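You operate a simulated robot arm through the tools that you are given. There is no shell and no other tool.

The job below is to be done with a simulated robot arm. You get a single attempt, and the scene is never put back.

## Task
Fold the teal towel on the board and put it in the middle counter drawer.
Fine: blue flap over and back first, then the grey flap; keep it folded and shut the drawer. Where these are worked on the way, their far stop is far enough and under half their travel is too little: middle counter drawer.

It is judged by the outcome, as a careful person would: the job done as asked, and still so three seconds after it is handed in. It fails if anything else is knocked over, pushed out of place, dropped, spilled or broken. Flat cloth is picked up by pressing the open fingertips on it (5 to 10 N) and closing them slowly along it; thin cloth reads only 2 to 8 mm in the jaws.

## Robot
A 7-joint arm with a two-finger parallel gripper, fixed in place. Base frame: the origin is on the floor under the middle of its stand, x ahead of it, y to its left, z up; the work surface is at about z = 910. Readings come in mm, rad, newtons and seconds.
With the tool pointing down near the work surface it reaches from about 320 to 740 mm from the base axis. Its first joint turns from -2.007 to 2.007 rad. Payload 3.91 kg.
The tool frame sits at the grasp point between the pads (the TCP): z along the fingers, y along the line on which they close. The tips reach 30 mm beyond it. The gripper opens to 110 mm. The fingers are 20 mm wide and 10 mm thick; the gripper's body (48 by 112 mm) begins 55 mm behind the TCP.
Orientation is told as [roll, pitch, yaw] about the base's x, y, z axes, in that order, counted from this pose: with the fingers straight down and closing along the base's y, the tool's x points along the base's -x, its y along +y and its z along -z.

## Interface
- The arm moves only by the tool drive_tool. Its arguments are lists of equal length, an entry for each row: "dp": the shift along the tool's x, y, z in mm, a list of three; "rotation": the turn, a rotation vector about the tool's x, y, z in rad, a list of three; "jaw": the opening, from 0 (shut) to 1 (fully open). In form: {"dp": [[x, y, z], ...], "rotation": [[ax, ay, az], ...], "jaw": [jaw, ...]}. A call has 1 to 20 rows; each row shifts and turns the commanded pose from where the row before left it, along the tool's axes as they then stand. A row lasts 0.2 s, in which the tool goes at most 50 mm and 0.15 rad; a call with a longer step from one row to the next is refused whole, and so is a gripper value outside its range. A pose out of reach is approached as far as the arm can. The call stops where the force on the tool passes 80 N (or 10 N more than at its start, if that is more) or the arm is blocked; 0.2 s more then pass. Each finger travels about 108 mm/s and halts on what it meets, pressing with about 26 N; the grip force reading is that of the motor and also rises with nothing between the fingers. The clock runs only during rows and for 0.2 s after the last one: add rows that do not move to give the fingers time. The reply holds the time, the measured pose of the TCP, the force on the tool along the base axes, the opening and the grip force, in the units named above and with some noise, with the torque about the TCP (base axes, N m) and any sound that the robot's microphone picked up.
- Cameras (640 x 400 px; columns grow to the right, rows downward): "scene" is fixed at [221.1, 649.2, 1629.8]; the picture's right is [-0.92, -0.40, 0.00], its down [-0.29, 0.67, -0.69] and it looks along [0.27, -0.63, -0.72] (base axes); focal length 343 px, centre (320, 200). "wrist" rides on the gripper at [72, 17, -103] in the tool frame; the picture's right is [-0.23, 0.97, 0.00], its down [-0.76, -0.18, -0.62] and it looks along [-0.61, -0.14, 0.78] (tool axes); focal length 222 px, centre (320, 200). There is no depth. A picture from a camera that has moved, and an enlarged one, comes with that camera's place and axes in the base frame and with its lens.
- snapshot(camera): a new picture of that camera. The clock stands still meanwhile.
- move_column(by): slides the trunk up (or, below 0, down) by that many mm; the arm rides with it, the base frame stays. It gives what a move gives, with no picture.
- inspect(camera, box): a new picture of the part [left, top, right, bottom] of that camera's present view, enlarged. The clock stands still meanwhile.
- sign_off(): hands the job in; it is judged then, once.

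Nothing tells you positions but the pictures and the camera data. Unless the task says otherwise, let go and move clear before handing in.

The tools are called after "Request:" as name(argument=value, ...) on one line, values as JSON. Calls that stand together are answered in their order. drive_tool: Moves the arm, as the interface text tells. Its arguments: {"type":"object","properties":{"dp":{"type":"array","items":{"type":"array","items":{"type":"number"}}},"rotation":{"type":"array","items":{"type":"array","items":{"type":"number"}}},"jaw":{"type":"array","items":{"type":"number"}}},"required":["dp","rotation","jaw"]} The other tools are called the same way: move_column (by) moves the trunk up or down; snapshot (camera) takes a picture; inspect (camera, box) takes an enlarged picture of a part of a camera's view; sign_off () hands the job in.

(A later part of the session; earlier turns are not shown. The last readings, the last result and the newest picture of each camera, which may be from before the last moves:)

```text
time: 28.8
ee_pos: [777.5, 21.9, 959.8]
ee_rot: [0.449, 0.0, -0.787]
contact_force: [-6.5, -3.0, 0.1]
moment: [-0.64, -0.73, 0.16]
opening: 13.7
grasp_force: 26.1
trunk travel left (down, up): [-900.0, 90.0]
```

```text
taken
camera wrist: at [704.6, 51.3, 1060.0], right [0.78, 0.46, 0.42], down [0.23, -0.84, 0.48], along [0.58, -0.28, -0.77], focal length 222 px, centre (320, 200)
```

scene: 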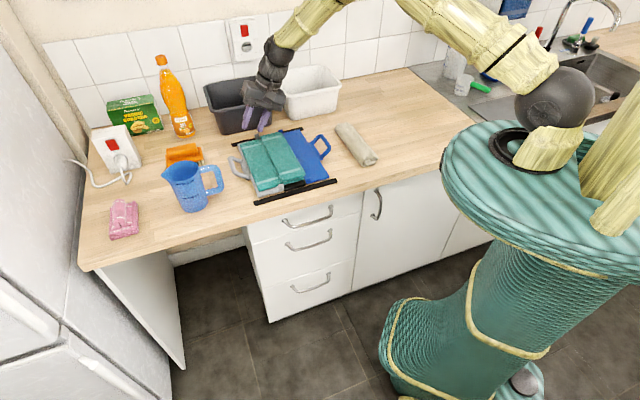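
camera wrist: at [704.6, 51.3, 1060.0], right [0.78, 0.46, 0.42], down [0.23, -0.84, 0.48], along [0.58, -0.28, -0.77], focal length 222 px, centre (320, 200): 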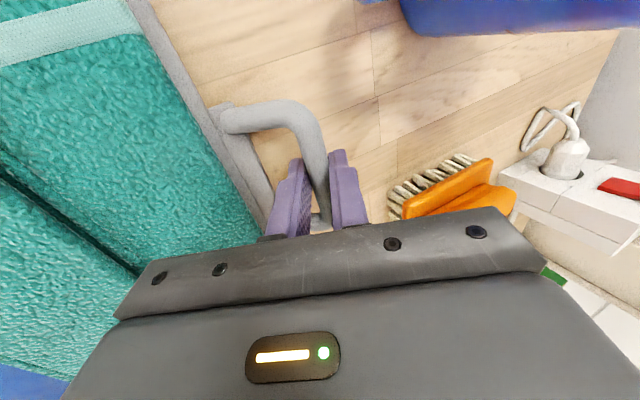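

The grey bar is held. I'll start lifting this flap along a measured arc in small steps, checking forces and whether the board moves.

Request:
drive_tool(dp=[[0, 2.1, -8.1], [0, 1.6, -8.1], [0, 1.0, -8.3], [0, 0.4, -8.4], [0, -0.2, -8.3], [0, -0.7, -8.4], [0, 0, 0]], rotation=[[0, 0, 0], [0, 0, 0], [0, 0, 0], [0, 0, 0], [0, 0, 0], [0, 0, 0], [0, 0, 0]], jaw=[0.08, 0.08, 0.08, 0.08, 0.08, 0.08, 0.08])

Request:
inspect(camera="scene", box=[200, 80, 320, 200])

```text
time: 30.4
ee_pos: [765.2, 12.9, 1005.9]
ee_rot: [0.451, -0.002, -0.784]
contact_force: [14.9, 7.4, 7.6]
moment: [0.03, -0.14, 0.54]
opening: 13.6
grasp_force: 26.4
trunk travel left (down, up): [-900.0, 90.0]
```

```text
3.33 times, centred on (260, 140) of scene
camera zoom: at [221.1, 649.2, 1629.8], right [-0.92, -0.4, 0.0], down [-0.29, 0.67, -0.69], along [0.27, -0.63, -0.72], focal length 1143 px, centre (520, 400)
```

zoom: 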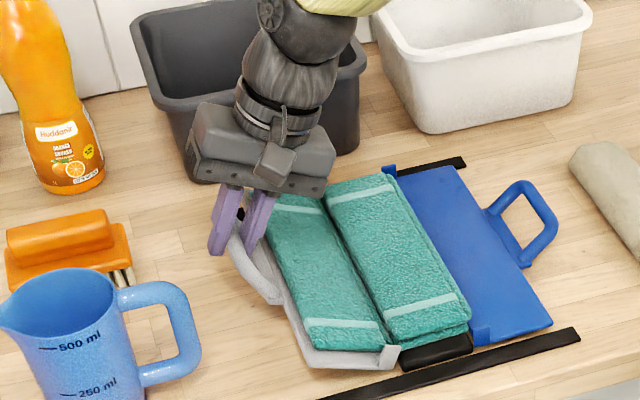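

The flap is lifting and the board hasn't moved. There's a mild inward load, so I'll open the radius slightly and continue.

Request:
drive_tool(dp=[[0, 2.0, 0.9], [0, -1.2, -8.1], [0, -1.7, -8.0], [0, -2.3, -7.9], [0, -2.8, -7.7], [0, -3.4, -7.4], [0, -3.8, -7.2], [0, 0, 0]], rotation=[[0, 0, 0], [0, 0, 0], [0, 0, 0], [0, 0, 0], [0, 0, 0], [0, 0, 0], [0, 0, 0], [0, 0, 0]], jaw=[0.08, 0.08, 0.08, 0.08, 0.08, 0.08, 0.08, 0.08])

Request:
inspect(camera="scene", box=[200, 80, 320, 200])

Request:
snapshot(camera="wrist")

```text
time: 32.2
ee_pos: [741.7, -9.1, 1042.4]
ee_rot: [0.454, -0.006, -0.784]
contact_force: [18.5, 14.6, 27.0]
moment: [0.3, -0.44, 0.44]
opening: 13.8
grasp_force: 25.6
trunk travel left (down, up): [-900.0, 90.0]
```

```text
3.33 times, centred on (260, 140) of scene
camera zoom: at [221.1, 649.2, 1629.8], right [-0.92, -0.4, 0.0], down [-0.29, 0.67, -0.69], along [0.27, -0.63, -0.72], focal length 1143 px, centre (520, 400)
```

zoom: 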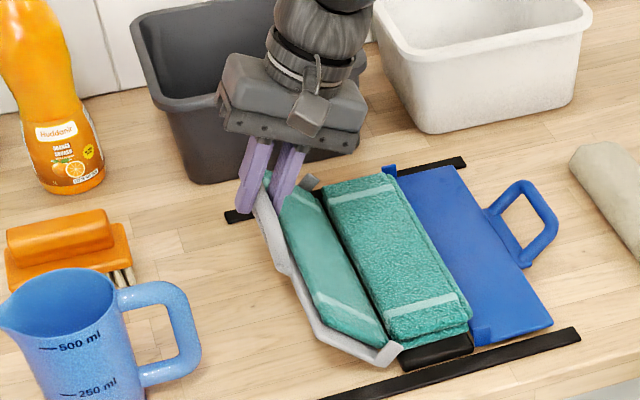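

```text
taken
camera wrist: at [670.0, 19.3, 1144.0], right [0.78, 0.46, 0.43], down [0.23, -0.84, 0.49], along [0.58, -0.28, -0.76], focal length 222 px, centre (320, 200)
```

wrist: 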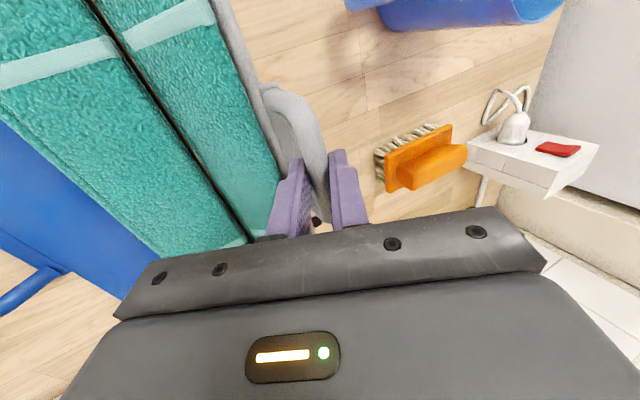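

The grey flap is about 45° up. I'll take off the compression, continue over the top, and bring the fingers back towards vertical as I go.

Request:
drive_tool(dp=[[0, 1.95, -1.05], [0, -4.26, -7.28], [0, -4.99, -6.67], [0, -5.82, -5.95], [0, -6.44, -5.24], [0, -7.01, -4.47], [0, 0, 0]], rotation=[[0, 0, 0], [0.05, 0, 0], [0.05, 0, 0], [0.05, 0, 0], [0.05, 0, 0], [0.05, 0, 0], [0, 0, 0]], jaw=[0.08, 0.08, 0.08, 0.08, 0.08, 0.08, 0.08])

Request:
inspect(camera="scene", box=[200, 80, 320, 200])

Request:
snapshot(camera="wrist")

```text
time: 33.8
ee_pos: [714.8, -38.2, 1060.0]
ee_rot: [0.198, 0.0, -0.785]
contact_force: [2.1, 0.8, 8.8]
moment: [-0.48, -0.44, 0.31]
opening: 13.4
grasp_force: 25.7
trunk travel left (down, up): [-900.0, 90.0]
```

```text
3.33 times, centred on (260, 140) of scene
camera zoom: at [221.1, 649.2, 1629.8], right [-0.92, -0.4, 0.0], down [-0.29, 0.67, -0.69], along [0.27, -0.63, -0.72], focal length 1143 px, centre (520, 400)
```

zoom: 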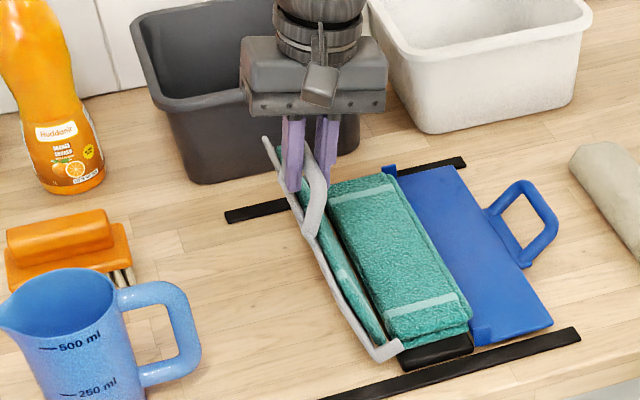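

```text
taken
camera wrist: at [660.3, 9.1, 1164.6], right [0.84, 0.51, 0.19], down [0.33, -0.75, 0.58], along [0.44, -0.42, -0.8], focal length 222 px, centre (320, 200)
```

wrist: 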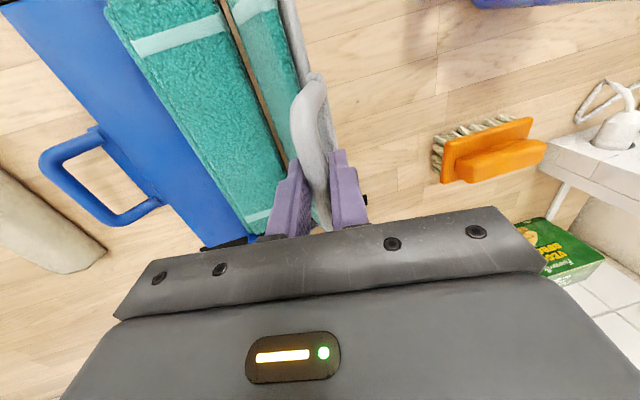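

The board is steady and forces are low with the flap near 70°. I'll continue past vertical.

Request:
drive_tool(dp=[[0, -7.54, -3.57], [0, -7.8, -2.59], [0, -8.17, -1.73], [0, -8.27, -0.72], [0, -8.3, 0.3], [0, -8.3, 0.9], [0, 0, 0]], rotation=[[0.05, 0, 0], [0.05, 0, 0], [0.05, 0, 0], [0.05, 0, 0], [0, 0, 0], [0, 0, 0], [0, 0, 0]], jaw=[0.08, 0.08, 0.08, 0.08, 0.08, 0.08, 0.08])

Request:
inspect(camera="scene", box=[220, 80, 340, 200])

Request:
snapshot(camera="wrist")

```text
time: 35.4
ee_pos: [681.9, -72.6, 1063.6]
ee_rot: [0.001, 0.001, -0.784]
contact_force: [-0.8, 1.1, 0.5]
moment: [0.05, 0.0, 0.05]
opening: 13.6
grasp_force: 25.3
trunk travel left (down, up): [-900.0, 90.0]
```

```text
3.33 times, centred on (280, 140) of scene
camera zoom: at [221.1, 649.2, 1629.8], right [-0.92, -0.4, 0.0], down [-0.29, 0.67, -0.69], along [0.27, -0.63, -0.72], focal length 1143 px, centre (453, 400)
```

zoom: 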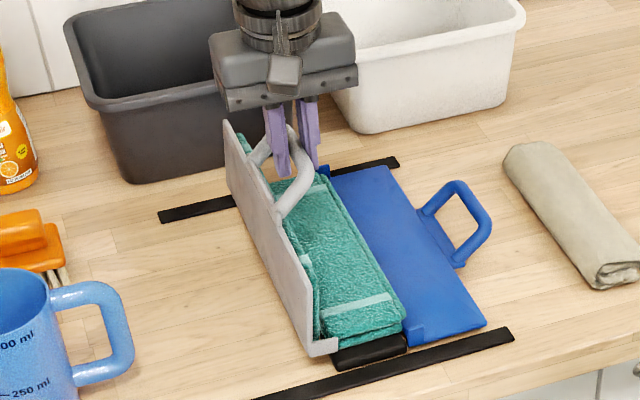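

```text
taken
camera wrist: at [642.0, -10.2, 1167.5], right [0.85, 0.53, 0.0], down [0.41, -0.66, 0.62], along [0.33, -0.53, -0.78], focal length 222 px, centre (320, 200)
```

wrist: 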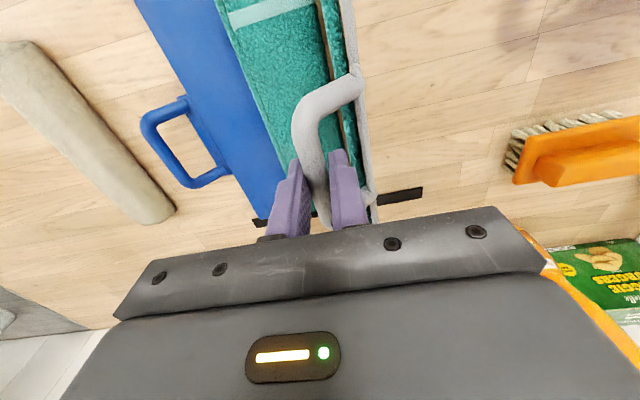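

The flap is just past vertical and the board hasn't moved. I'll go on in small steps and watch for the towel's third to drop over.

Request:
drive_tool(dp=[[0, -4, 0.6], [0, -4, 0.8], [0, -4, 1.0], [0, -4, 1.1], [0, 0, 0], [0, 0, 0]], rotation=[[0, 0, 0], [0, 0, 0], [0, 0, 0], [0, 0, 0], [0, 0, 0], [0, 0, 0]], jaw=[0.08, 0.08, 0.08, 0.08, 0.08, 0.08])

Request:
inspect(camera="scene", box=[220, 80, 340, 200])

Request:
snapshot(camera="wrist")

```text
time: 36.8
ee_pos: [670.5, -83.5, 1060.8]
ee_rot: [0.0, 0.001, -0.785]
contact_force: [3.3, -2.5, 0.7]
moment: [-0.17, -0.25, 0.01]
opening: 13.2
grasp_force: 25.9
trunk travel left (down, up): [-900.0, 90.0]
```

```text
3.33 times, centred on (280, 140) of scene
camera zoom: at [221.1, 649.2, 1629.8], right [-0.92, -0.4, 0.0], down [-0.29, 0.67, -0.69], along [0.27, -0.63, -0.72], focal length 1143 px, centre (453, 400)
```

zoom: 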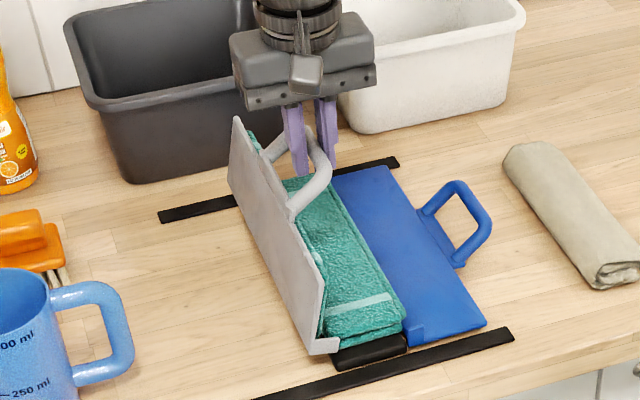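

```text
taken
camera wrist: at [630.7, -21.7, 1164.3], right [0.85, 0.53, 0.0], down [0.41, -0.66, 0.62], along [0.33, -0.53, -0.78], focal length 222 px, centre (320, 200)
```

wrist: 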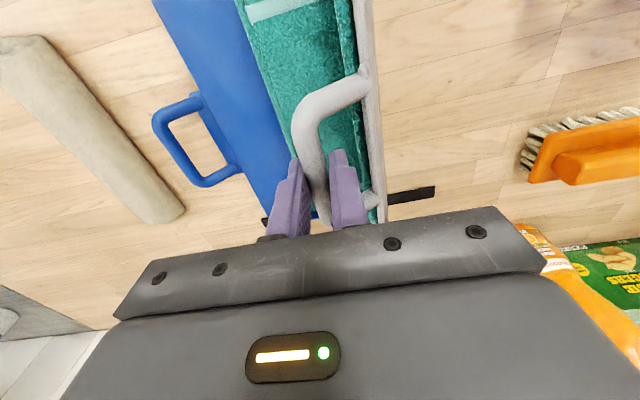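

There is still no slip at about 102°, and the towel's third is still leaning on the flap. I'll take a few more small steps.

Request:
drive_tool(dp=[[0, -4, 1.3], [0, -3.9, 1.4], [0, -3.9, 1.6], [0, -3.8, 1.7], [0, 0, 0], [0, 0, 0]], rotation=[[0, 0, 0], [0, 0, 0], [0, 0, 0], [0, 0, 0], [0, 0, 0], [0, 0, 0]], jaw=[0.08, 0.08, 0.08, 0.08, 0.08, 0.08])

Request:
inspect(camera="scene", box=[220, 80, 340, 200])

Request:
snapshot(camera="wrist")

```text
time: 38.2
ee_pos: [659.2, -96.7, 1053.6]
ee_rot: [-0.001, 0.001, -0.785]
contact_force: [4.8, -5.4, 0.7]
moment: [-0.12, -0.06, -0.01]
opening: 13.7
grasp_force: 25.6
trunk travel left (down, up): [-900.0, 90.0]
```

```text
3.33 times, centred on (280, 140) of scene
camera zoom: at [221.1, 649.2, 1629.8], right [-0.92, -0.4, 0.0], down [-0.29, 0.67, -0.69], along [0.27, -0.63, -0.72], focal length 1143 px, centre (453, 400)
```

zoom: 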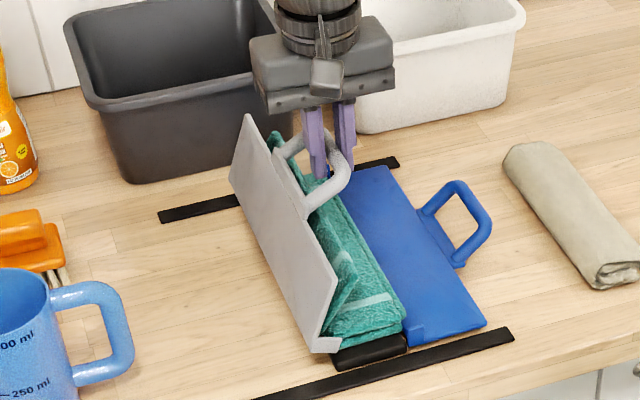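

```text
taken
camera wrist: at [619.3, -33.2, 1157.5], right [0.85, 0.53, 0.0], down [0.41, -0.66, 0.62], along [0.33, -0.53, -0.78], focal length 222 px, centre (320, 200)
```

wrist: 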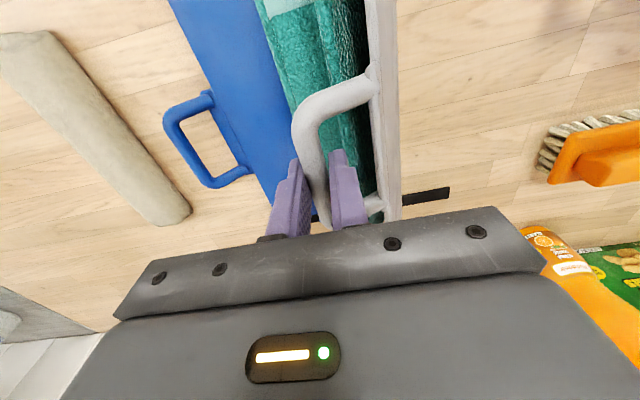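

The towel's third has come away from the flap and is tipping over. I'll hold still a moment so it can settle.

Request:
drive_tool(dp=[[0, 0, 0], [0, 0, 0], [0, 0, 0], [0, 0, 0], [0, 0, 0]], rotation=[[0, 0, 0], [0, 0, 0], [0, 0, 0], [0, 0, 0], [0, 0, 0]], jaw=[0.08, 0.08, 0.08, 0.08, 0.08])

Request:
inspect(camera="scene", box=[240, 100, 340, 200])

Request:
snapshot(camera="wrist")

```text
time: 39.4
ee_pos: [657.4, -94.7, 1052.8]
ee_rot: [0.001, 0.0, -0.785]
contact_force: [5.3, -5.7, 1.7]
moment: [0.02, 0.0, -0.01]
opening: 13.5
grasp_force: 26.5
trunk travel left (down, up): [-900.0, 90.0]
```

```text
4.00 times, centred on (290, 150) of scene
camera zoom: at [221.1, 649.2, 1629.8], right [-0.92, -0.4, 0.0], down [-0.29, 0.67, -0.69], along [0.27, -0.63, -0.72], focal length 1371 px, centre (440, 400)
```

zoom: 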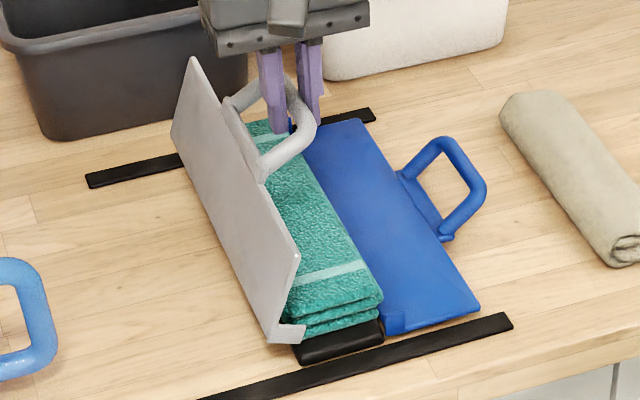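

```text
taken
camera wrist: at [619.4, -33.0, 1157.6], right [0.85, 0.53, 0.0], down [0.41, -0.66, 0.62], along [0.33, -0.53, -0.78], focal length 222 px, centre (320, 200)
```

wrist: 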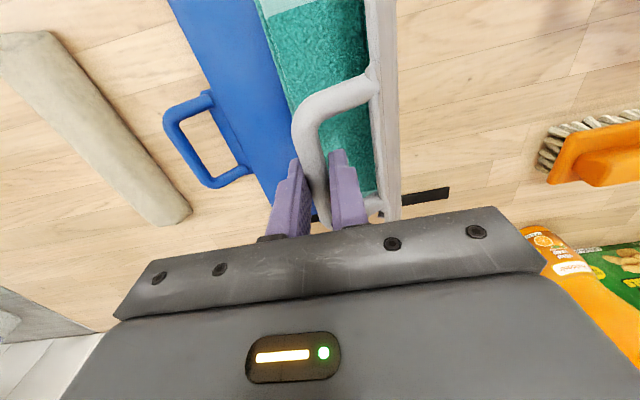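

All three layers now lie stacked on the middle panel. I'll swing the grey flap back the same way, first past vertical.

Request:
drive_tool(dp=[[0, 8.5, -3.7], [0, 8.8, -3.1], [0, 9.0, -2.4], [0, 9.2, -1.6], [0, 8.3, -0.9], [0, 8.3, -0.3], [0, 0, 0]], rotation=[[0, 0, 0], [0, 0, 0], [0, 0, 0], [0, 0, 0], [0, 0, 0], [0, 0, 0], [0, 0, 0]], jaw=[0.08, 0.08, 0.08, 0.08, 0.08, 0.08, 0.08])

Request:
inspect(camera="scene", box=[220, 80, 340, 200])

```text
time: 41.0
ee_pos: [695.0, -57.8, 1066.2]
ee_rot: [0.003, 0.001, -0.783]
contact_force: [0.6, -0.3, 1.0]
moment: [0.11, 0.1, 0.1]
opening: 13.5
grasp_force: 26.4
trunk travel left (down, up): [-900.0, 90.0]
```

```text
3.33 times, centred on (280, 140) of scene
camera zoom: at [221.1, 649.2, 1629.8], right [-0.92, -0.4, 0.0], down [-0.29, 0.67, -0.69], along [0.27, -0.63, -0.72], focal length 1143 px, centre (453, 400)
```

zoom: 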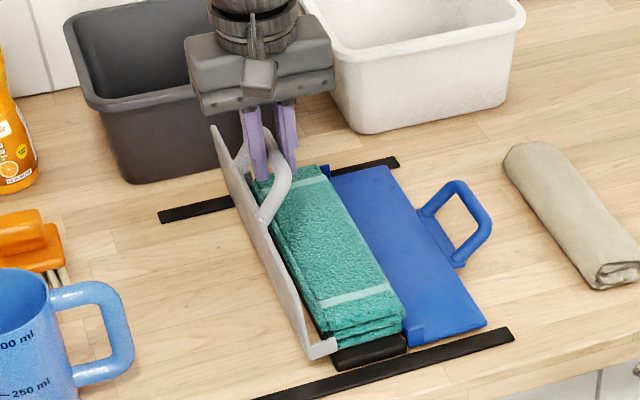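

The towel stays folded and the board hasn't moved. I'll keep lowering the grey flap outward, tilting the fingers outward again for reach.

Request:
drive_tool(dp=[[0, 8.0, 0.3], [0, 8.0, 1.3], [0, 7.6, 2.2], [0, 7.4, 3.2], [0, 6.9, 4.1], [0, 6.4, 4.9], [0, 5.8, 5.6], [0, 5.0, 6.4], [0, 4.3, 7.0], [0, 0, 0]], rotation=[[-0.05, 0, 0], [-0.05, 0, 0], [-0.05, 0, 0], [-0.05, 0, 0], [-0.05, 0, 0], [-0.05, 0, 0], [-0.05, 0, 0], [-0.05, 0, 0], [-0.05, 0, 0], [0, 0, 0]], jaw=[0.08, 0.08, 0.08, 0.08, 0.08, 0.08, 0.08, 0.08, 0.08, 0.08])

Request:
inspect(camera="scene", box=[220, 80, 340, 200])

```text
time: 43.2
ee_pos: [742.3, -10.2, 1044.0]
ee_rot: [0.449, 0.0, -0.784]
contact_force: [-3.6, 1.6, 0.6]
moment: [-0.09, -0.04, 0.39]
opening: 13.6
grasp_force: 26.4
trunk travel left (down, up): [-900.0, 90.0]
```

```text
3.33 times, centred on (280, 140) of scene
camera zoom: at [221.1, 649.2, 1629.8], right [-0.92, -0.4, 0.0], down [-0.29, 0.67, -0.69], along [0.27, -0.63, -0.72], focal length 1143 px, centre (453, 400)
```

zoom: 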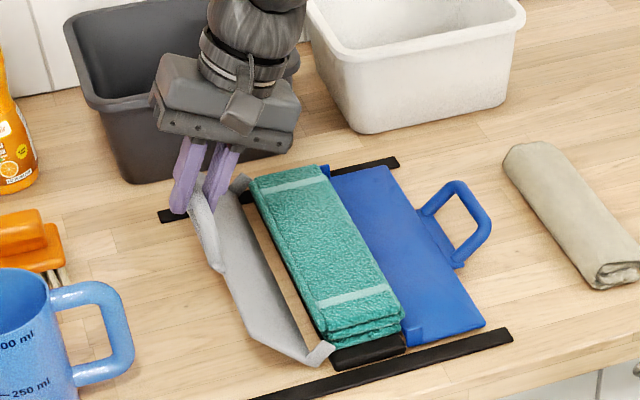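

The flap is coming down smoothly. I'll lower it the rest of the way onto the counter.

Request:
drive_tool(dp=[[0, 3.6, 7.3], [0, 3.15, 7.7], [0, 2.5, 7.9], [0, 2.1, 8.0], [0, 1.45, 8.25], [0, 0.9, 8.2], [0, 0.35, 8.3], [0, -0.3, 8.3], [0, -0.8, 8.3], [0, -1.4, 8.2], [0, -2.0, 8.0], [0, -1.5, 4.5], [0, 0, 0]], rotation=[[0, 0, 0], [0, 0, 0], [0, 0, 0], [0, 0, 0], [0, 0, 0], [0, 0, 0], [0, 0, 0], [0, 0, 0], [0, 0, 0], [0, 0, 0], [0, 0, 0], [0, 0, 0], [0, 0, 0]], jaw=[0.08, 0.08, 0.08, 0.08, 0.08, 0.08, 0.08, 0.08, 0.08, 0.08, 0.08, 0.08, 0.08])

Request:
inspect(camera="scene", box=[200, 80, 320, 200])

Request:
snapshot(camera="wrist")

```text
time: 46.0
ee_pos: [775.6, 22.2, 963.5]
ee_rot: [0.451, 0.0, -0.784]
contact_force: [-5.1, -8.6, -0.3]
moment: [-0.34, -0.09, 0.36]
opening: 13.5
grasp_force: 26.0
trunk travel left (down, up): [-900.0, 90.0]
```

```text
3.33 times, centred on (260, 140) of scene
camera zoom: at [221.1, 649.2, 1629.8], right [-0.92, -0.4, 0.0], down [-0.29, 0.67, -0.69], along [0.27, -0.63, -0.72], focal length 1143 px, centre (520, 400)
```

zoom: 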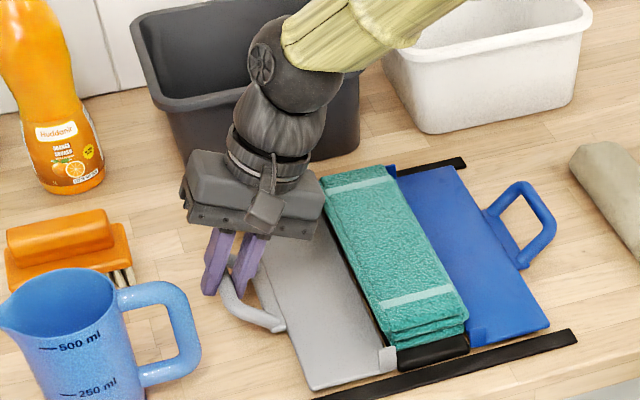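

```text
taken
camera wrist: at [703.7, 51.0, 1064.2], right [0.78, 0.46, 0.42], down [0.23, -0.84, 0.48], along [0.58, -0.28, -0.77], focal length 222 px, centre (320, 200)
```

wrist: 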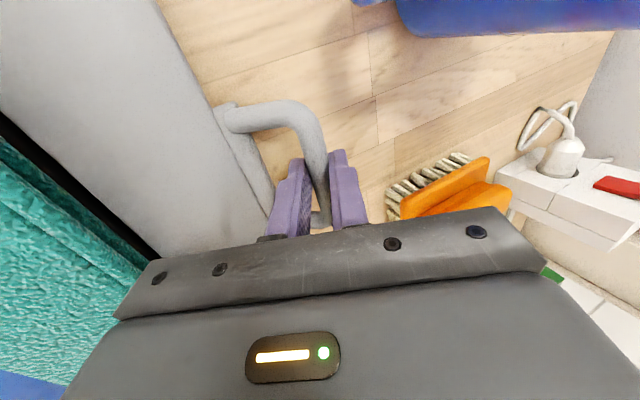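

The grey flap is flat and the towel sits folded in thirds on the middle panel. I'll release the grey handle, back out, and take a clear look.

Request:
drive_tool(dp=[[0, 0, 0], [0, 0, 0], [0, 0, -20], [0, 0, -25], [0, 0, -30], [0, 0, -40], [0, -40, -10], [0, -45, 0], [0, -45, 0], [0, 0, 0]], rotation=[[0, 0, 0], [0, 0, 0], [0, 0, 0], [0, 0, 0], [0, 0, 0], [0.11, 0, 0], [0.11, 0, 0], [0.12, 0, 0], [0.11, 0, 0], [0, 0, 0]], jaw=[0.3, 0.3, 0.3, 0.3, 0.3, 0.4, 0.6, 0.8, 1, 1])

Request:
snapshot(camera="scene")

Request:
snapshot(camera="wrist")

Request:
inspect(camera="scene", box=[220, 110, 390, 216])

```text
time: 48.2
ee_pos: [648.8, -104.4, 1049.4]
ee_rot: [-0.004, 0.0, -0.784]
contact_force: [0.9, 0.3, 1.0]
moment: [0.02, 0.03, -0.02]
opening: 110.0
grasp_force: 0.1
trunk travel left (down, up): [-900.0, 90.0]
```

```text
taken
```

scene: 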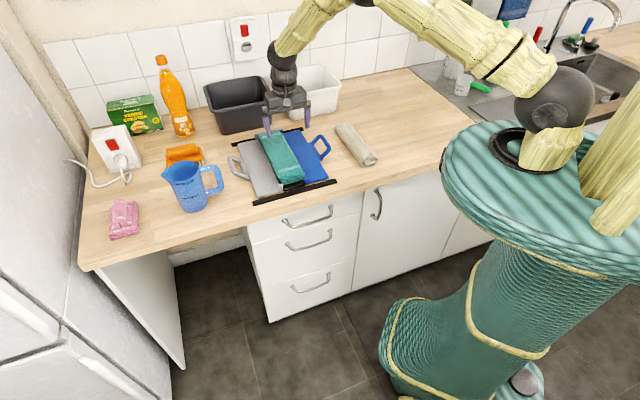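

```text
taken
camera wrist: at [609.4, -42.6, 1152.8], right [0.85, 0.53, 0.0], down [0.41, -0.66, 0.62], along [0.33, -0.53, -0.78], focal length 222 px, centre (320, 200)
```

wrist: 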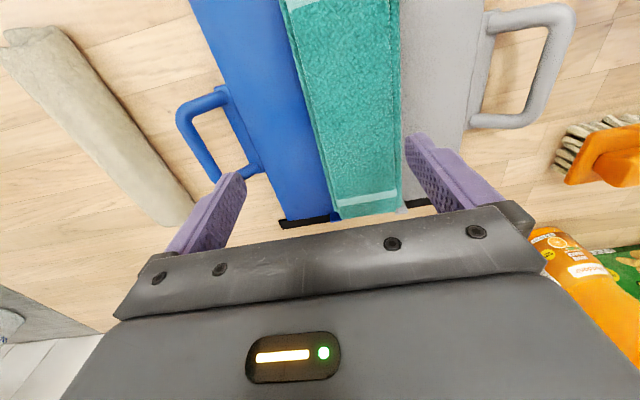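

```text
3.76 times, centred on (305, 163) of scene
camera zoom: at [221.1, 649.2, 1629.8], right [-0.92, -0.4, 0.0], down [-0.29, 0.67, -0.69], along [0.27, -0.63, -0.72], focal length 1290 px, centre (376, 339)
```

zoom: 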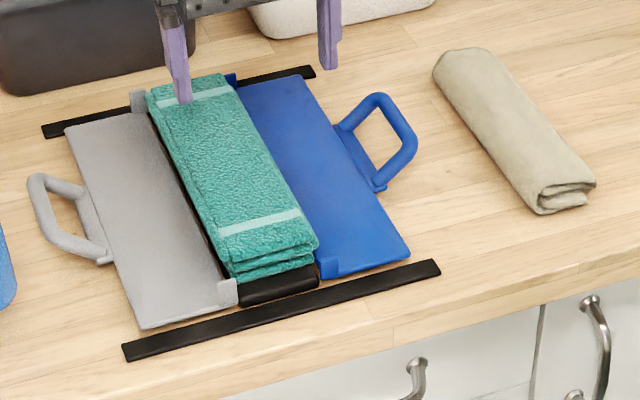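

The folded stack looks tidy, and both flaps are flat with the board back in place. Next I'll bring the arm off the counter and turn it for opening the middle drawer.

Request:
drive_tool(dp=[[0, 0, -30], [0, 0, -30], [40, 0, 0], [45, 0, 0], [45, 0, 0], [45, 0, 0], [45, 0, 0], [45, 0, 0], [45, 0, 0], [0, 0, 0]], rotation=[[0, 0, 0], [0, 0, 0], [0, 0, 0], [0, 0, 0], [0, 0, 0], [0, 0, 0], [0, 0, 0], [0, 0, 0], [0, 0, 0], [0, 0, 0]], jaw=[0.8, 0.6, 0.6, 0.6, 0.6, 0.6, 0.6, 0.6, 0.6, 0.6])

Request:
drive_tool(dp=[[0, 0, 0], [0, 0, 0], [0, 0, 0], [0, 0, 0], [0, 0, 0], [0, 0, 0], [0, 0, 0], [0, 0, 0], [0, 0, 0], [0, 0, 0], [0, 0, 0], [0, 0, 0], [0, 0, 0]], rotation=[[0, 0, -0.131], [0, 0, -0.131], [0, 0, -0.131], [0, 0, -0.131], [0, 0, -0.131], [0, 0, -0.131], [0, 0, -0.131], [0, 0, -0.131], [0, 0, -0.131], [0, 0, -0.131], [0, 0, -0.131], [0, 0, -0.13], [0, 0, 0]], jaw=[0.6, 0.6, 0.6, 0.6, 0.6, 0.6, 0.6, 0.6, 0.6, 0.6, 0.6, 0.6, 0.6])

Request:
snapshot(camera="scene")

Request:
snapshot(camera="wrist")

```text
time: 50.4
ee_pos: [427.8, 116.7, 1106.0]
ee_rot: [-0.001, 0.001, -0.785]
contact_force: [0.2, 0.0, 0.7]
moment: [-0.03, -0.01, -0.01]
opening: 66.1
grasp_force: 0.1
trunk travel left (down, up): [-900.0, 90.0]
```

```text
time: 53.2
ee_pos: [430.2, 115.0, 1106.7]
ee_rot: [-0.001, 0.0, 0.788]
contact_force: [0.3, 0.2, 0.0]
moment: [-0.01, 0.01, 0.0]
opening: 65.9
grasp_force: 0.0
trunk travel left (down, up): [-900.0, 90.0]
```

```text
taken
```

scene: 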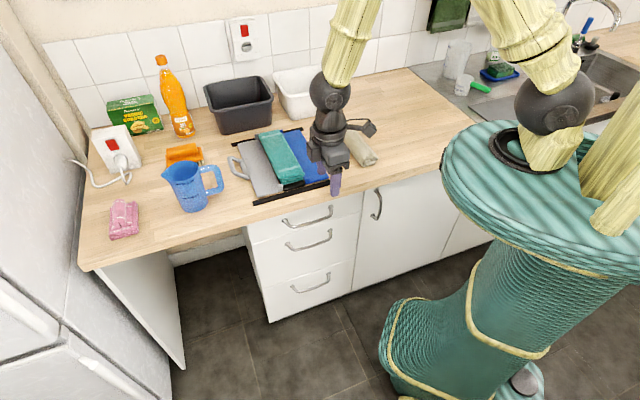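

```text
taken
camera wrist: at [366.7, 75.0, 1211.1], right [-0.53, 0.85, 0.0], down [0.66, 0.42, 0.62], along [0.53, 0.33, -0.78], focal length 222 px, centre (320, 200)
```

wrist: 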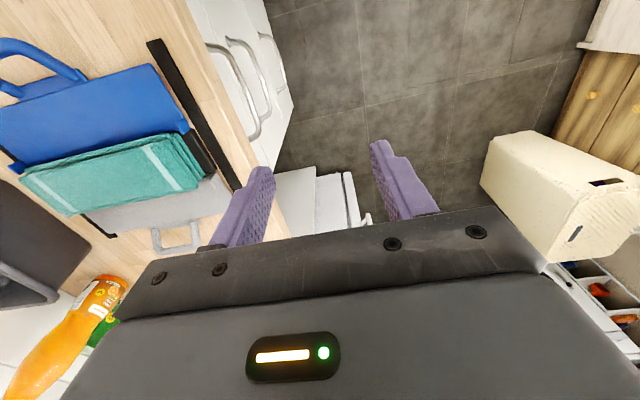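

The arm is now in front of the counter and the wrist camera sees the drawer handles from above. I'll zoom in to measure them.

Request:
inspect(camera="wrist", box=[180, 0, 320, 160])

Request:
inspect(camera="scene", box=[240, 180, 370, 330])

```text
2.50 times, centred on (250, 80) of wrist
camera zoom: at [366.7, 75.0, 1211.1], right [-0.53, 0.85, 0.0], down [0.66, 0.42, 0.62], along [0.53, 0.33, -0.78], focal length 555 px, centre (495, 500)
```

zoom: 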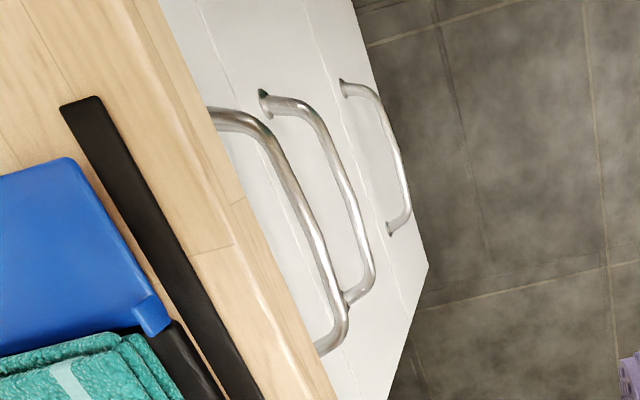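

```text
2.67 times, centred on (305, 255) of scene
camera zoom: at [221.1, 649.2, 1629.8], right [-0.92, -0.4, 0.0], down [-0.29, 0.67, -0.69], along [0.27, -0.63, -0.72], focal length 914 px, centre (360, 53)
```

zoom: 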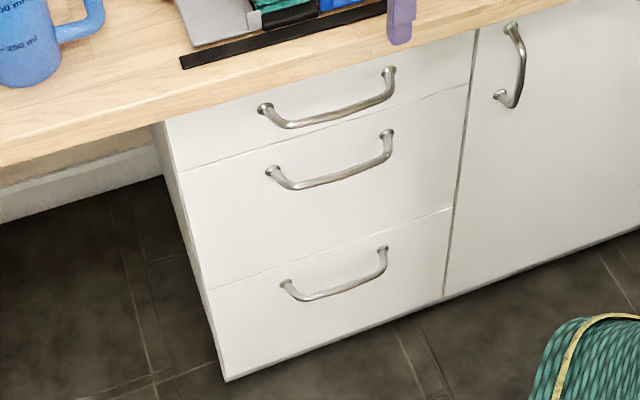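

The middle drawer's bar measures at about l≈383, n≈355, z≈672. It runs along the counter, and the drawer front is recessed about 55 mm under the edge. I'll lower the trunk and turn the tool to point horizontally at it, with the fingers closing vertically.

Request:
drive_tool(dp=[[0, 0, 0], [0, 0, 0], [0, 0, 0], [0, 0, 0], [0, 0, 0], [0, 0, 0], [0, 0, 0], [0, 0, 0], [0, 0, 0], [0, 0, 0], [0, 0, 0], [0, 0, 0], [0, 0, 0]], rotation=[[0.131, 0, 0], [0.131, 0, 0], [0.131, 0, 0], [0.131, 0, 0], [0.131, 0, 0], [0.131, 0, 0], [0.131, 0, 0], [0.131, 0, 0], [0.131, 0, 0], [0.131, 0, 0], [0.131, 0, 0], [0.13, 0, 0], [0, 0, 0]], jaw=[0.5, 0.5, 0.5, 0.5, 0.5, 0.5, 0.5, 0.5, 0.5, 0.5, 0.5, 0.5, 0.5])

Request:
snapshot(camera="scene")

Request:
snapshot(camera="wrist")

```text
time: 56.0
ee_pos: [429.3, 119.8, 1110.9]
ee_rot: [-1.539, -0.026, 0.775]
contact_force: [0.4, 0.1, -1.1]
moment: [0.03, -0.01, 0.03]
opening: 54.9
grasp_force: 0.1
trunk travel left (down, up): [-900.0, 90.0]
```

```text
taken
```

scene: 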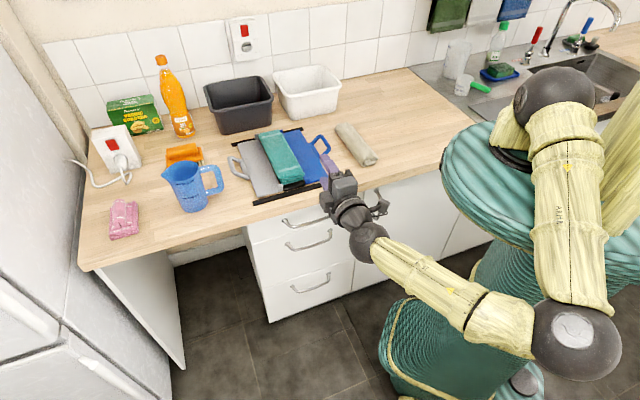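

```text
taken
camera wrist: at [304.9, 142.8, 1094.8], right [0.16, 0.2, -0.97], down [0.11, 0.97, 0.22], along [0.98, -0.14, 0.13], focal length 222 px, centre (320, 200)
```

wrist: 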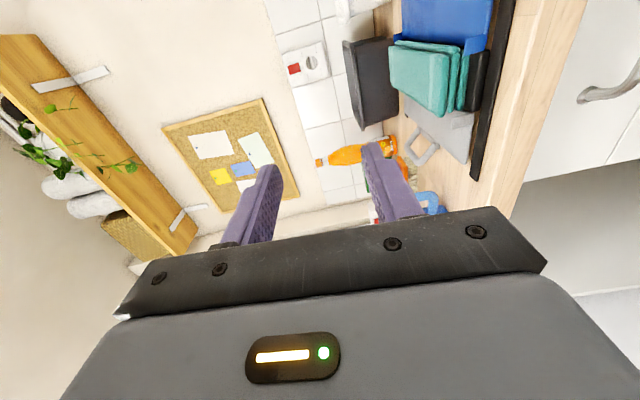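

The tool is horizontal and the elbow has folded to the robot's left side with free space around it. I'll lower the trunk partway and check.

Request:
move_column(by=-250)

Request:
snapshot(camera="scene")

Request:
snapshot(camera="wrist")

```text
time: 58.6
ee_pos: [427.2, 122.2, 858.8]
ee_rot: [-1.537, -0.021, 0.783]
contact_force: [-0.1, 0.1, 0.3]
moment: [0.0, 0.03, 0.0]
opening: 55.1
grasp_force: 0.1
trunk travel left (down, up): [-650.0, 340.0]
```

```text
taken
```

scene: 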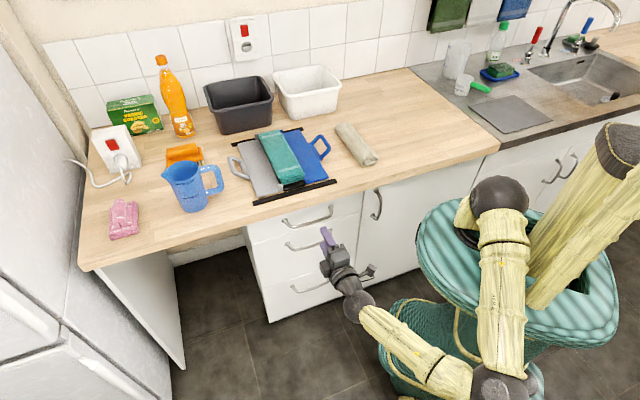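

```text
taken
camera wrist: at [303.6, 144.0, 844.3], right [0.15, 0.2, -0.97], down [0.1, 0.97, 0.21], along [0.98, -0.13, 0.13], focal length 222 px, centre (320, 200)
```

wrist: 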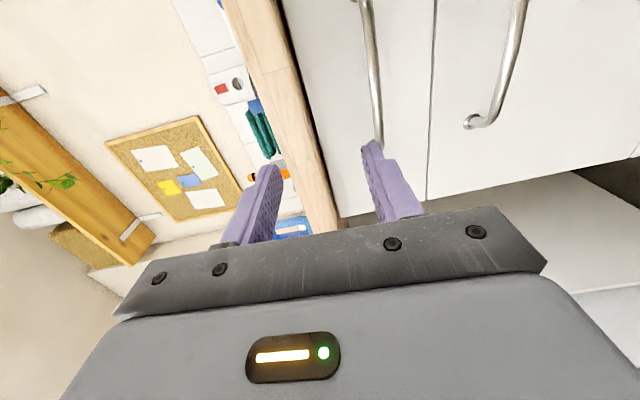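

The way is clear. I'll lower the trunk the rest of the way to handle height.

Request:
move_column(by=-185)

Request:
snapshot(camera="scene")

Request:
snapshot(camera="wrist")

```text
time: 60.6
ee_pos: [427.9, 123.4, 673.5]
ee_rot: [-1.539, -0.022, 0.785]
contact_force: [0.5, 0.0, 0.4]
moment: [0.0, -0.04, -0.03]
opening: 55.0
grasp_force: 0.1
trunk travel left (down, up): [-465.0, 525.0]
```

```text
taken
```

scene: 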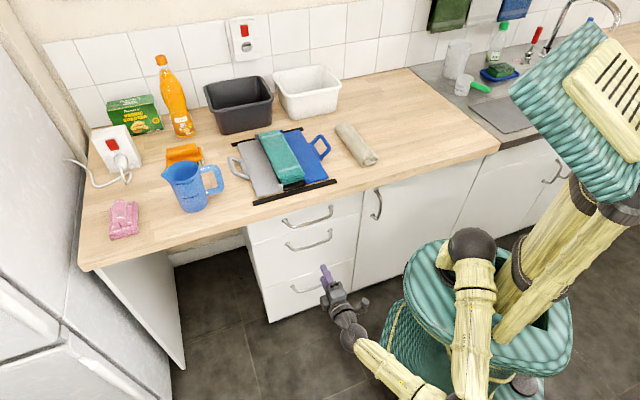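

```text
taken
camera wrist: at [303.0, 144.5, 659.0], right [0.15, 0.2, -0.97], down [0.1, 0.97, 0.21], along [0.98, -0.13, 0.13], focal length 222 px, centre (320, 200)
```

wrist: 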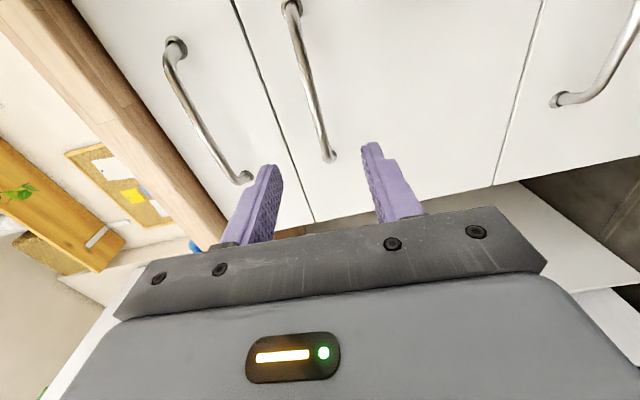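

The wrist view shows the middle drawer's bar between the fingers in height. I'll move straight in towards it, leaving room before the last approach.

Request:
drive_tool(dp=[[2, -1, 20], [2, -1, 25], [2, -1, 25], [2, -1, 10], [0, 0, 0]], rotation=[[0, 0, 0], [0, 0, 0], [0, 0, 0], [0, 0, 0], [0, 0, 0]], jaw=[0.5, 0.5, 0.5, 0.5, 0.5])

Request:
snapshot(camera="wrist")

Request:
inspect(camera="scene", box=[240, 180, 400, 320])

```text
time: 62.0
ee_pos: [476.0, 83.8, 679.6]
ee_rot: [-1.487, -0.07, 0.807]
contact_force: [-0.7, -0.3, -0.7]
moment: [0.01, -0.02, 0.0]
opening: 55.4
grasp_force: 0.0
trunk travel left (down, up): [-465.0, 525.0]
stopped in row 5: the arm was blocked; the commanded pose is now the measured one
```

```text
taken
camera wrist: at [351.0, 102.8, 667.1], right [0.15, 0.27, -0.95], down [0.08, 0.96, 0.28], along [0.99, -0.12, 0.12], focal length 222 px, centre (320, 200)
```

wrist: 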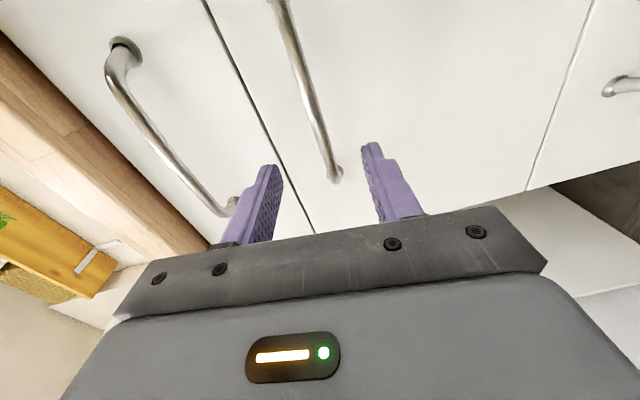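

```text
2.86 times, centred on (320, 250) of scene
camera zoom: at [221.1, 649.2, 1629.8], right [-0.92, -0.4, 0.0], down [-0.29, 0.67, -0.69], along [0.27, -0.63, -0.72], focal length 979 px, centre (320, 57)
```

zoom: 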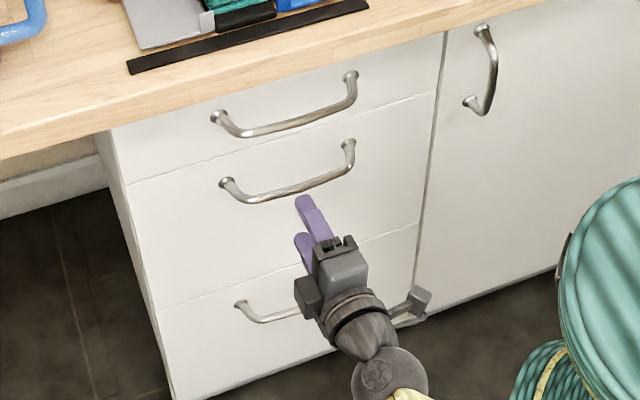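

The arm reached a joint limit with the tool fully horizontal. I'll tip it to point about 30° below horizontal, which it can reach, and re-check.

Request:
drive_tool(dp=[[0, 0, 0], [0, 0, 0], [0, 0, 0], [0, 0, 0], [0, 0, 0], [0, 0, 0]], rotation=[[-0.1, 0.0, -0.03], [-0.11, 0.01, -0.04], [-0.11, 0.012, 0], [-0.11, 0, 0], [0, 0, 0], [0, 0, 0]], jaw=[0.5, 0.5, 0.5, 0.5, 0.5, 0.5])

Request:
snapshot(camera="wrist")

Request:
snapshot(camera="scene")

```text
time: 63.4
ee_pos: [475.6, 81.9, 678.2]
ee_rot: [-1.061, 0.007, 0.798]
contact_force: [-0.1, -0.2, -0.5]
moment: [0.03, -0.01, 0.0]
opening: 55.0
grasp_force: 0.0
trunk travel left (down, up): [-465.0, 525.0]
```

```text
taken
camera wrist: at [355.1, 98.3, 716.5], right [-0.19, 0.49, -0.85], down [0.21, 0.87, 0.45], along [0.96, -0.09, -0.26], focal length 222 px, centre (320, 200)
```

wrist: 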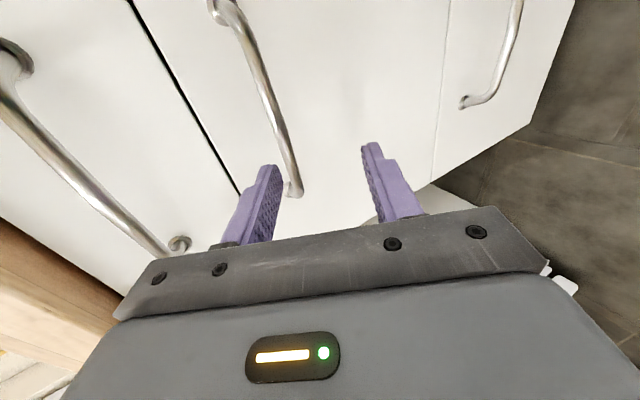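

```text
taken
```

scene: 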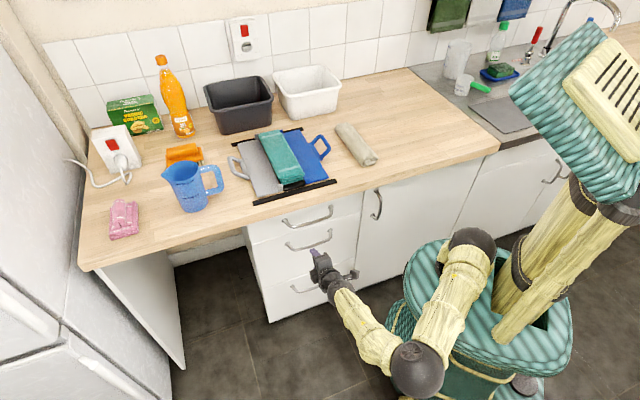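

This pose is reachable. The bar triangulates at n≈355, z≈675. I'll line up above the approach line and then slide in along the fingers.

Request:
drive_tool(dp=[[4, -17.3, 0], [4, -17.3, 0], [0, 0, 15], [0, 0, 15], [0, 0, 10], [0, 0, 0]], rotation=[[0, 0, 0], [0, 0, 0], [0, 0, 0], [0, 0, 0], [0, 0, 0], [0, 0, 0]], jaw=[0.5, 0.5, 0.5, 0.5, 0.5, 0.5])

Request:
snapshot(camera="wrist")

Request:
inspect(camera="scene", box=[240, 180, 400, 320])

```text
time: 64.8
ee_pos: [509.2, 40.5, 690.9]
ee_rot: [-1.061, 0.008, 0.801]
contact_force: [0.7, -0.7, 0.2]
moment: [0.0, -0.02, 0.02]
opening: 55.0
grasp_force: 0.1
trunk travel left (down, up): [-465.0, 525.0]
```

```text
taken
camera wrist: at [387.1, 56.8, 727.0], right [-0.19, 0.49, -0.85], down [0.21, 0.87, 0.45], along [0.96, -0.09, -0.26], focal length 222 px, centre (320, 200)
```

wrist: 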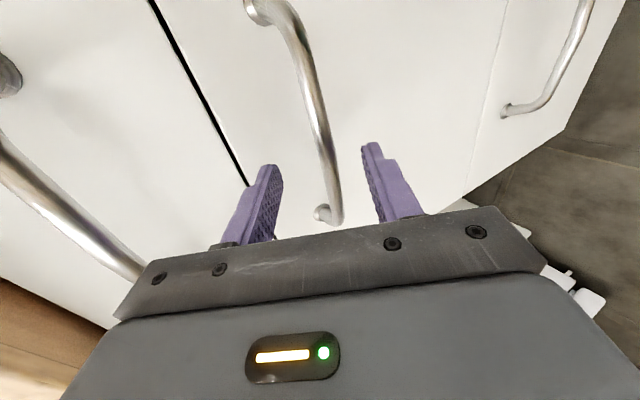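

```text
2.86 times, centred on (320, 250) of scene
camera zoom: at [221.1, 649.2, 1629.8], right [-0.92, -0.4, 0.0], down [-0.29, 0.67, -0.69], along [0.27, -0.63, -0.72], focal length 979 px, centre (320, 57)
```

zoom: 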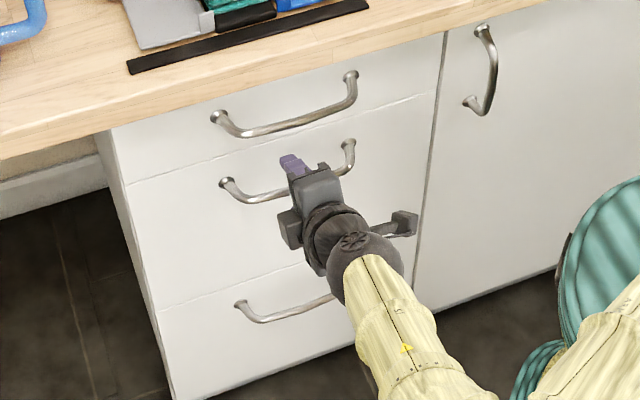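

The bar runs between the fingers. I'll narrow the opening so the tips clear the drawer front, move in a little further and close on it.

Request:
drive_tool(dp=[[0, 2, 0], [0, 0, 0], [0, 0, 6], [0, 0, 6], [0, 0, 0], [0, 0, 0], [0, 0, 0], [0, 0, 0]], rotation=[[0, 0, 0], [0, 0, 0], [0, 0, 0], [0, 0, 0], [0, 0, 0], [0, 0, 0], [0, 0, 0], [0, 0, 0]], jaw=[0.35, 0.32, 0.32, 0.32, 0.2, 0.1, 0.05, 0.05])

Request:
snapshot(camera="wrist")

```text
time: 66.6
ee_pos: [513.4, 35.0, 681.8]
ee_rot: [-1.06, 0.01, 0.8]
contact_force: [-11.9, 3.7, -19.3]
moment: [0.37, 0.11, 0.05]
opening: 17.1
grasp_force: 11.1
trunk travel left (down, up): [-465.0, 525.0]
```

```text
taken
camera wrist: at [392.6, 50.5, 718.3], right [-0.19, 0.49, -0.85], down [0.21, 0.87, 0.45], along [0.96, -0.09, -0.27], focal length 222 px, centre (320, 200)
```

wrist: 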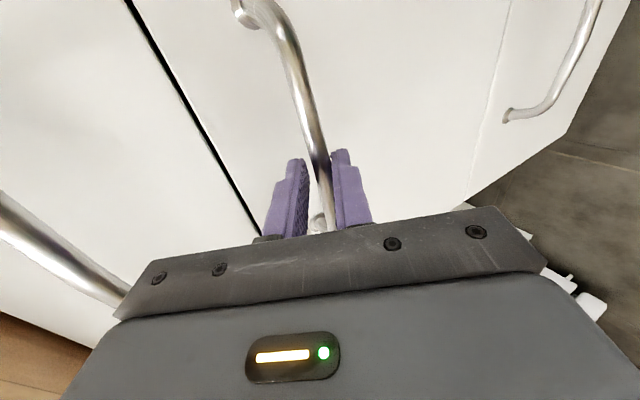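

The bar sits slightly low between the fingers. I'll shift down a few millimetres to centre it while closing.

Request:
drive_tool(dp=[[0, 2, 0], [0, 1.5, 0], [0, 0, 0], [0, 0, 0]], rotation=[[0, 0, 0], [0, 0, 0], [0, 0, 0], [0, 0, 0]], jaw=[0.05, 0.05, 0.05, 0.05])

Request:
snapshot(camera="wrist")

```text
time: 67.6
ee_pos: [512.7, 35.2, 679.1]
ee_rot: [-1.062, 0.007, 0.801]
contact_force: [-8.7, 1.5, -12.9]
moment: [0.14, 0.09, -0.21]
opening: 12.7
grasp_force: 7.1
trunk travel left (down, up): [-465.0, 525.0]
```

```text
taken
camera wrist: at [392.1, 51.7, 716.1], right [-0.19, 0.49, -0.85], down [0.21, 0.87, 0.45], along [0.96, -0.09, -0.26], focal length 222 px, centre (320, 200)
```

wrist: 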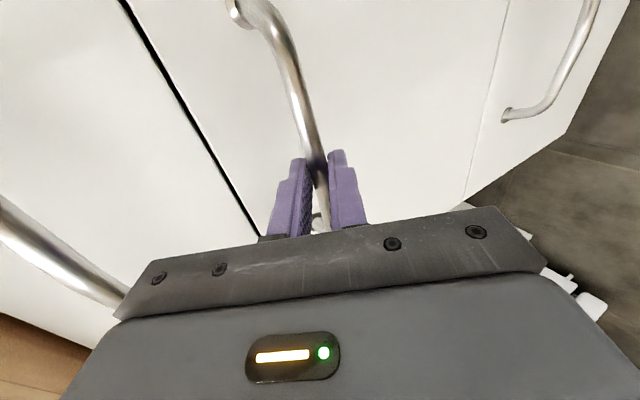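

Request:
drive_tool(dp=[[0, 1.5, 0], [0, 0, 0], [0, 0, 0], [0, 0, 0]], rotation=[[0, 0, 0], [0, 0, 0], [0, 0, 0], [0, 0, 0]], jaw=[0.02, 0.02, 0.02, 0.02])

```text
time: 68.6
ee_pos: [512.8, 36.1, 678.3]
ee_rot: [-1.062, 0.006, 0.8]
contact_force: [3.0, 1.9, 5.2]
moment: [0.27, -0.43, -1.01]
opening: 11.8
grasp_force: 45.1
trunk travel left (down, up): [-465.0, 525.0]
```

The bar is held firmly. I'll pull the drawer straight out, checking after the first stretch.

Request:
drive_tool(dp=[[0, 4.9, -8.7], [0, 7.3, -13.1], [0, 7.3, -13.1], [0, 7.3, -13.1], [0, 7.3, -13.1], [0, 0, 0]], rotation=[[0, 0, 0], [0, 0, 0], [0, 0, 0], [0, 0, 0], [0, 0, 0], [0, 0, 0]], jaw=[0.02, 0.02, 0.02, 0.02, 0.02, 0.02])

Request:
snapshot(camera="scene")

Request:
snapshot(camera="wrist")

```text
time: 70.0
ee_pos: [461.9, 86.1, 678.4]
ee_rot: [-1.063, 0.004, 0.802]
contact_force: [6.1, 8.5, 23.7]
moment: [0.5, -1.0, -0.05]
opening: 11.8
grasp_force: 45.4
trunk travel left (down, up): [-465.0, 525.0]
```

```text
taken
```

scene: 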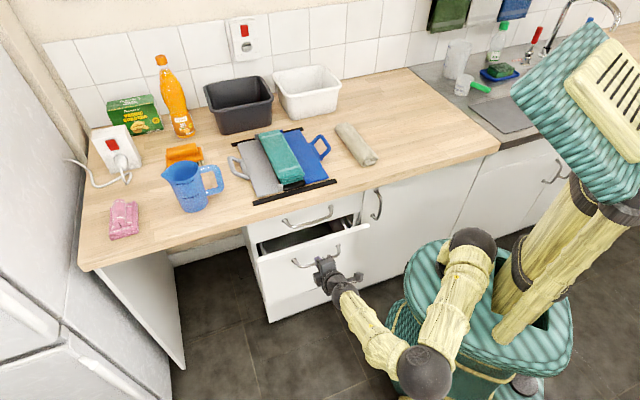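

```text
taken
camera wrist: at [341.4, 101.9, 715.4], right [-0.18, 0.49, -0.85], down [0.2, 0.87, 0.46], along [0.96, -0.09, -0.26], focal length 222 px, centre (320, 200)
```

wrist: 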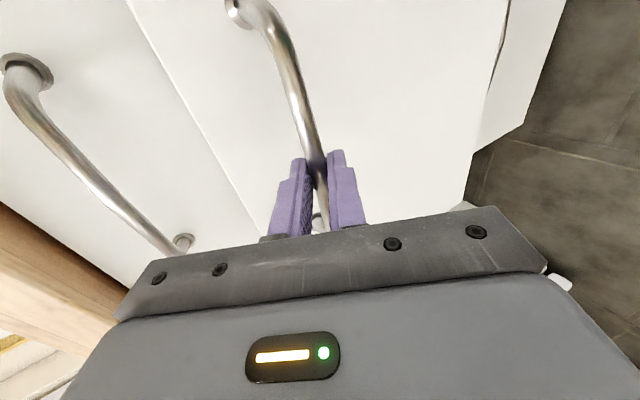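

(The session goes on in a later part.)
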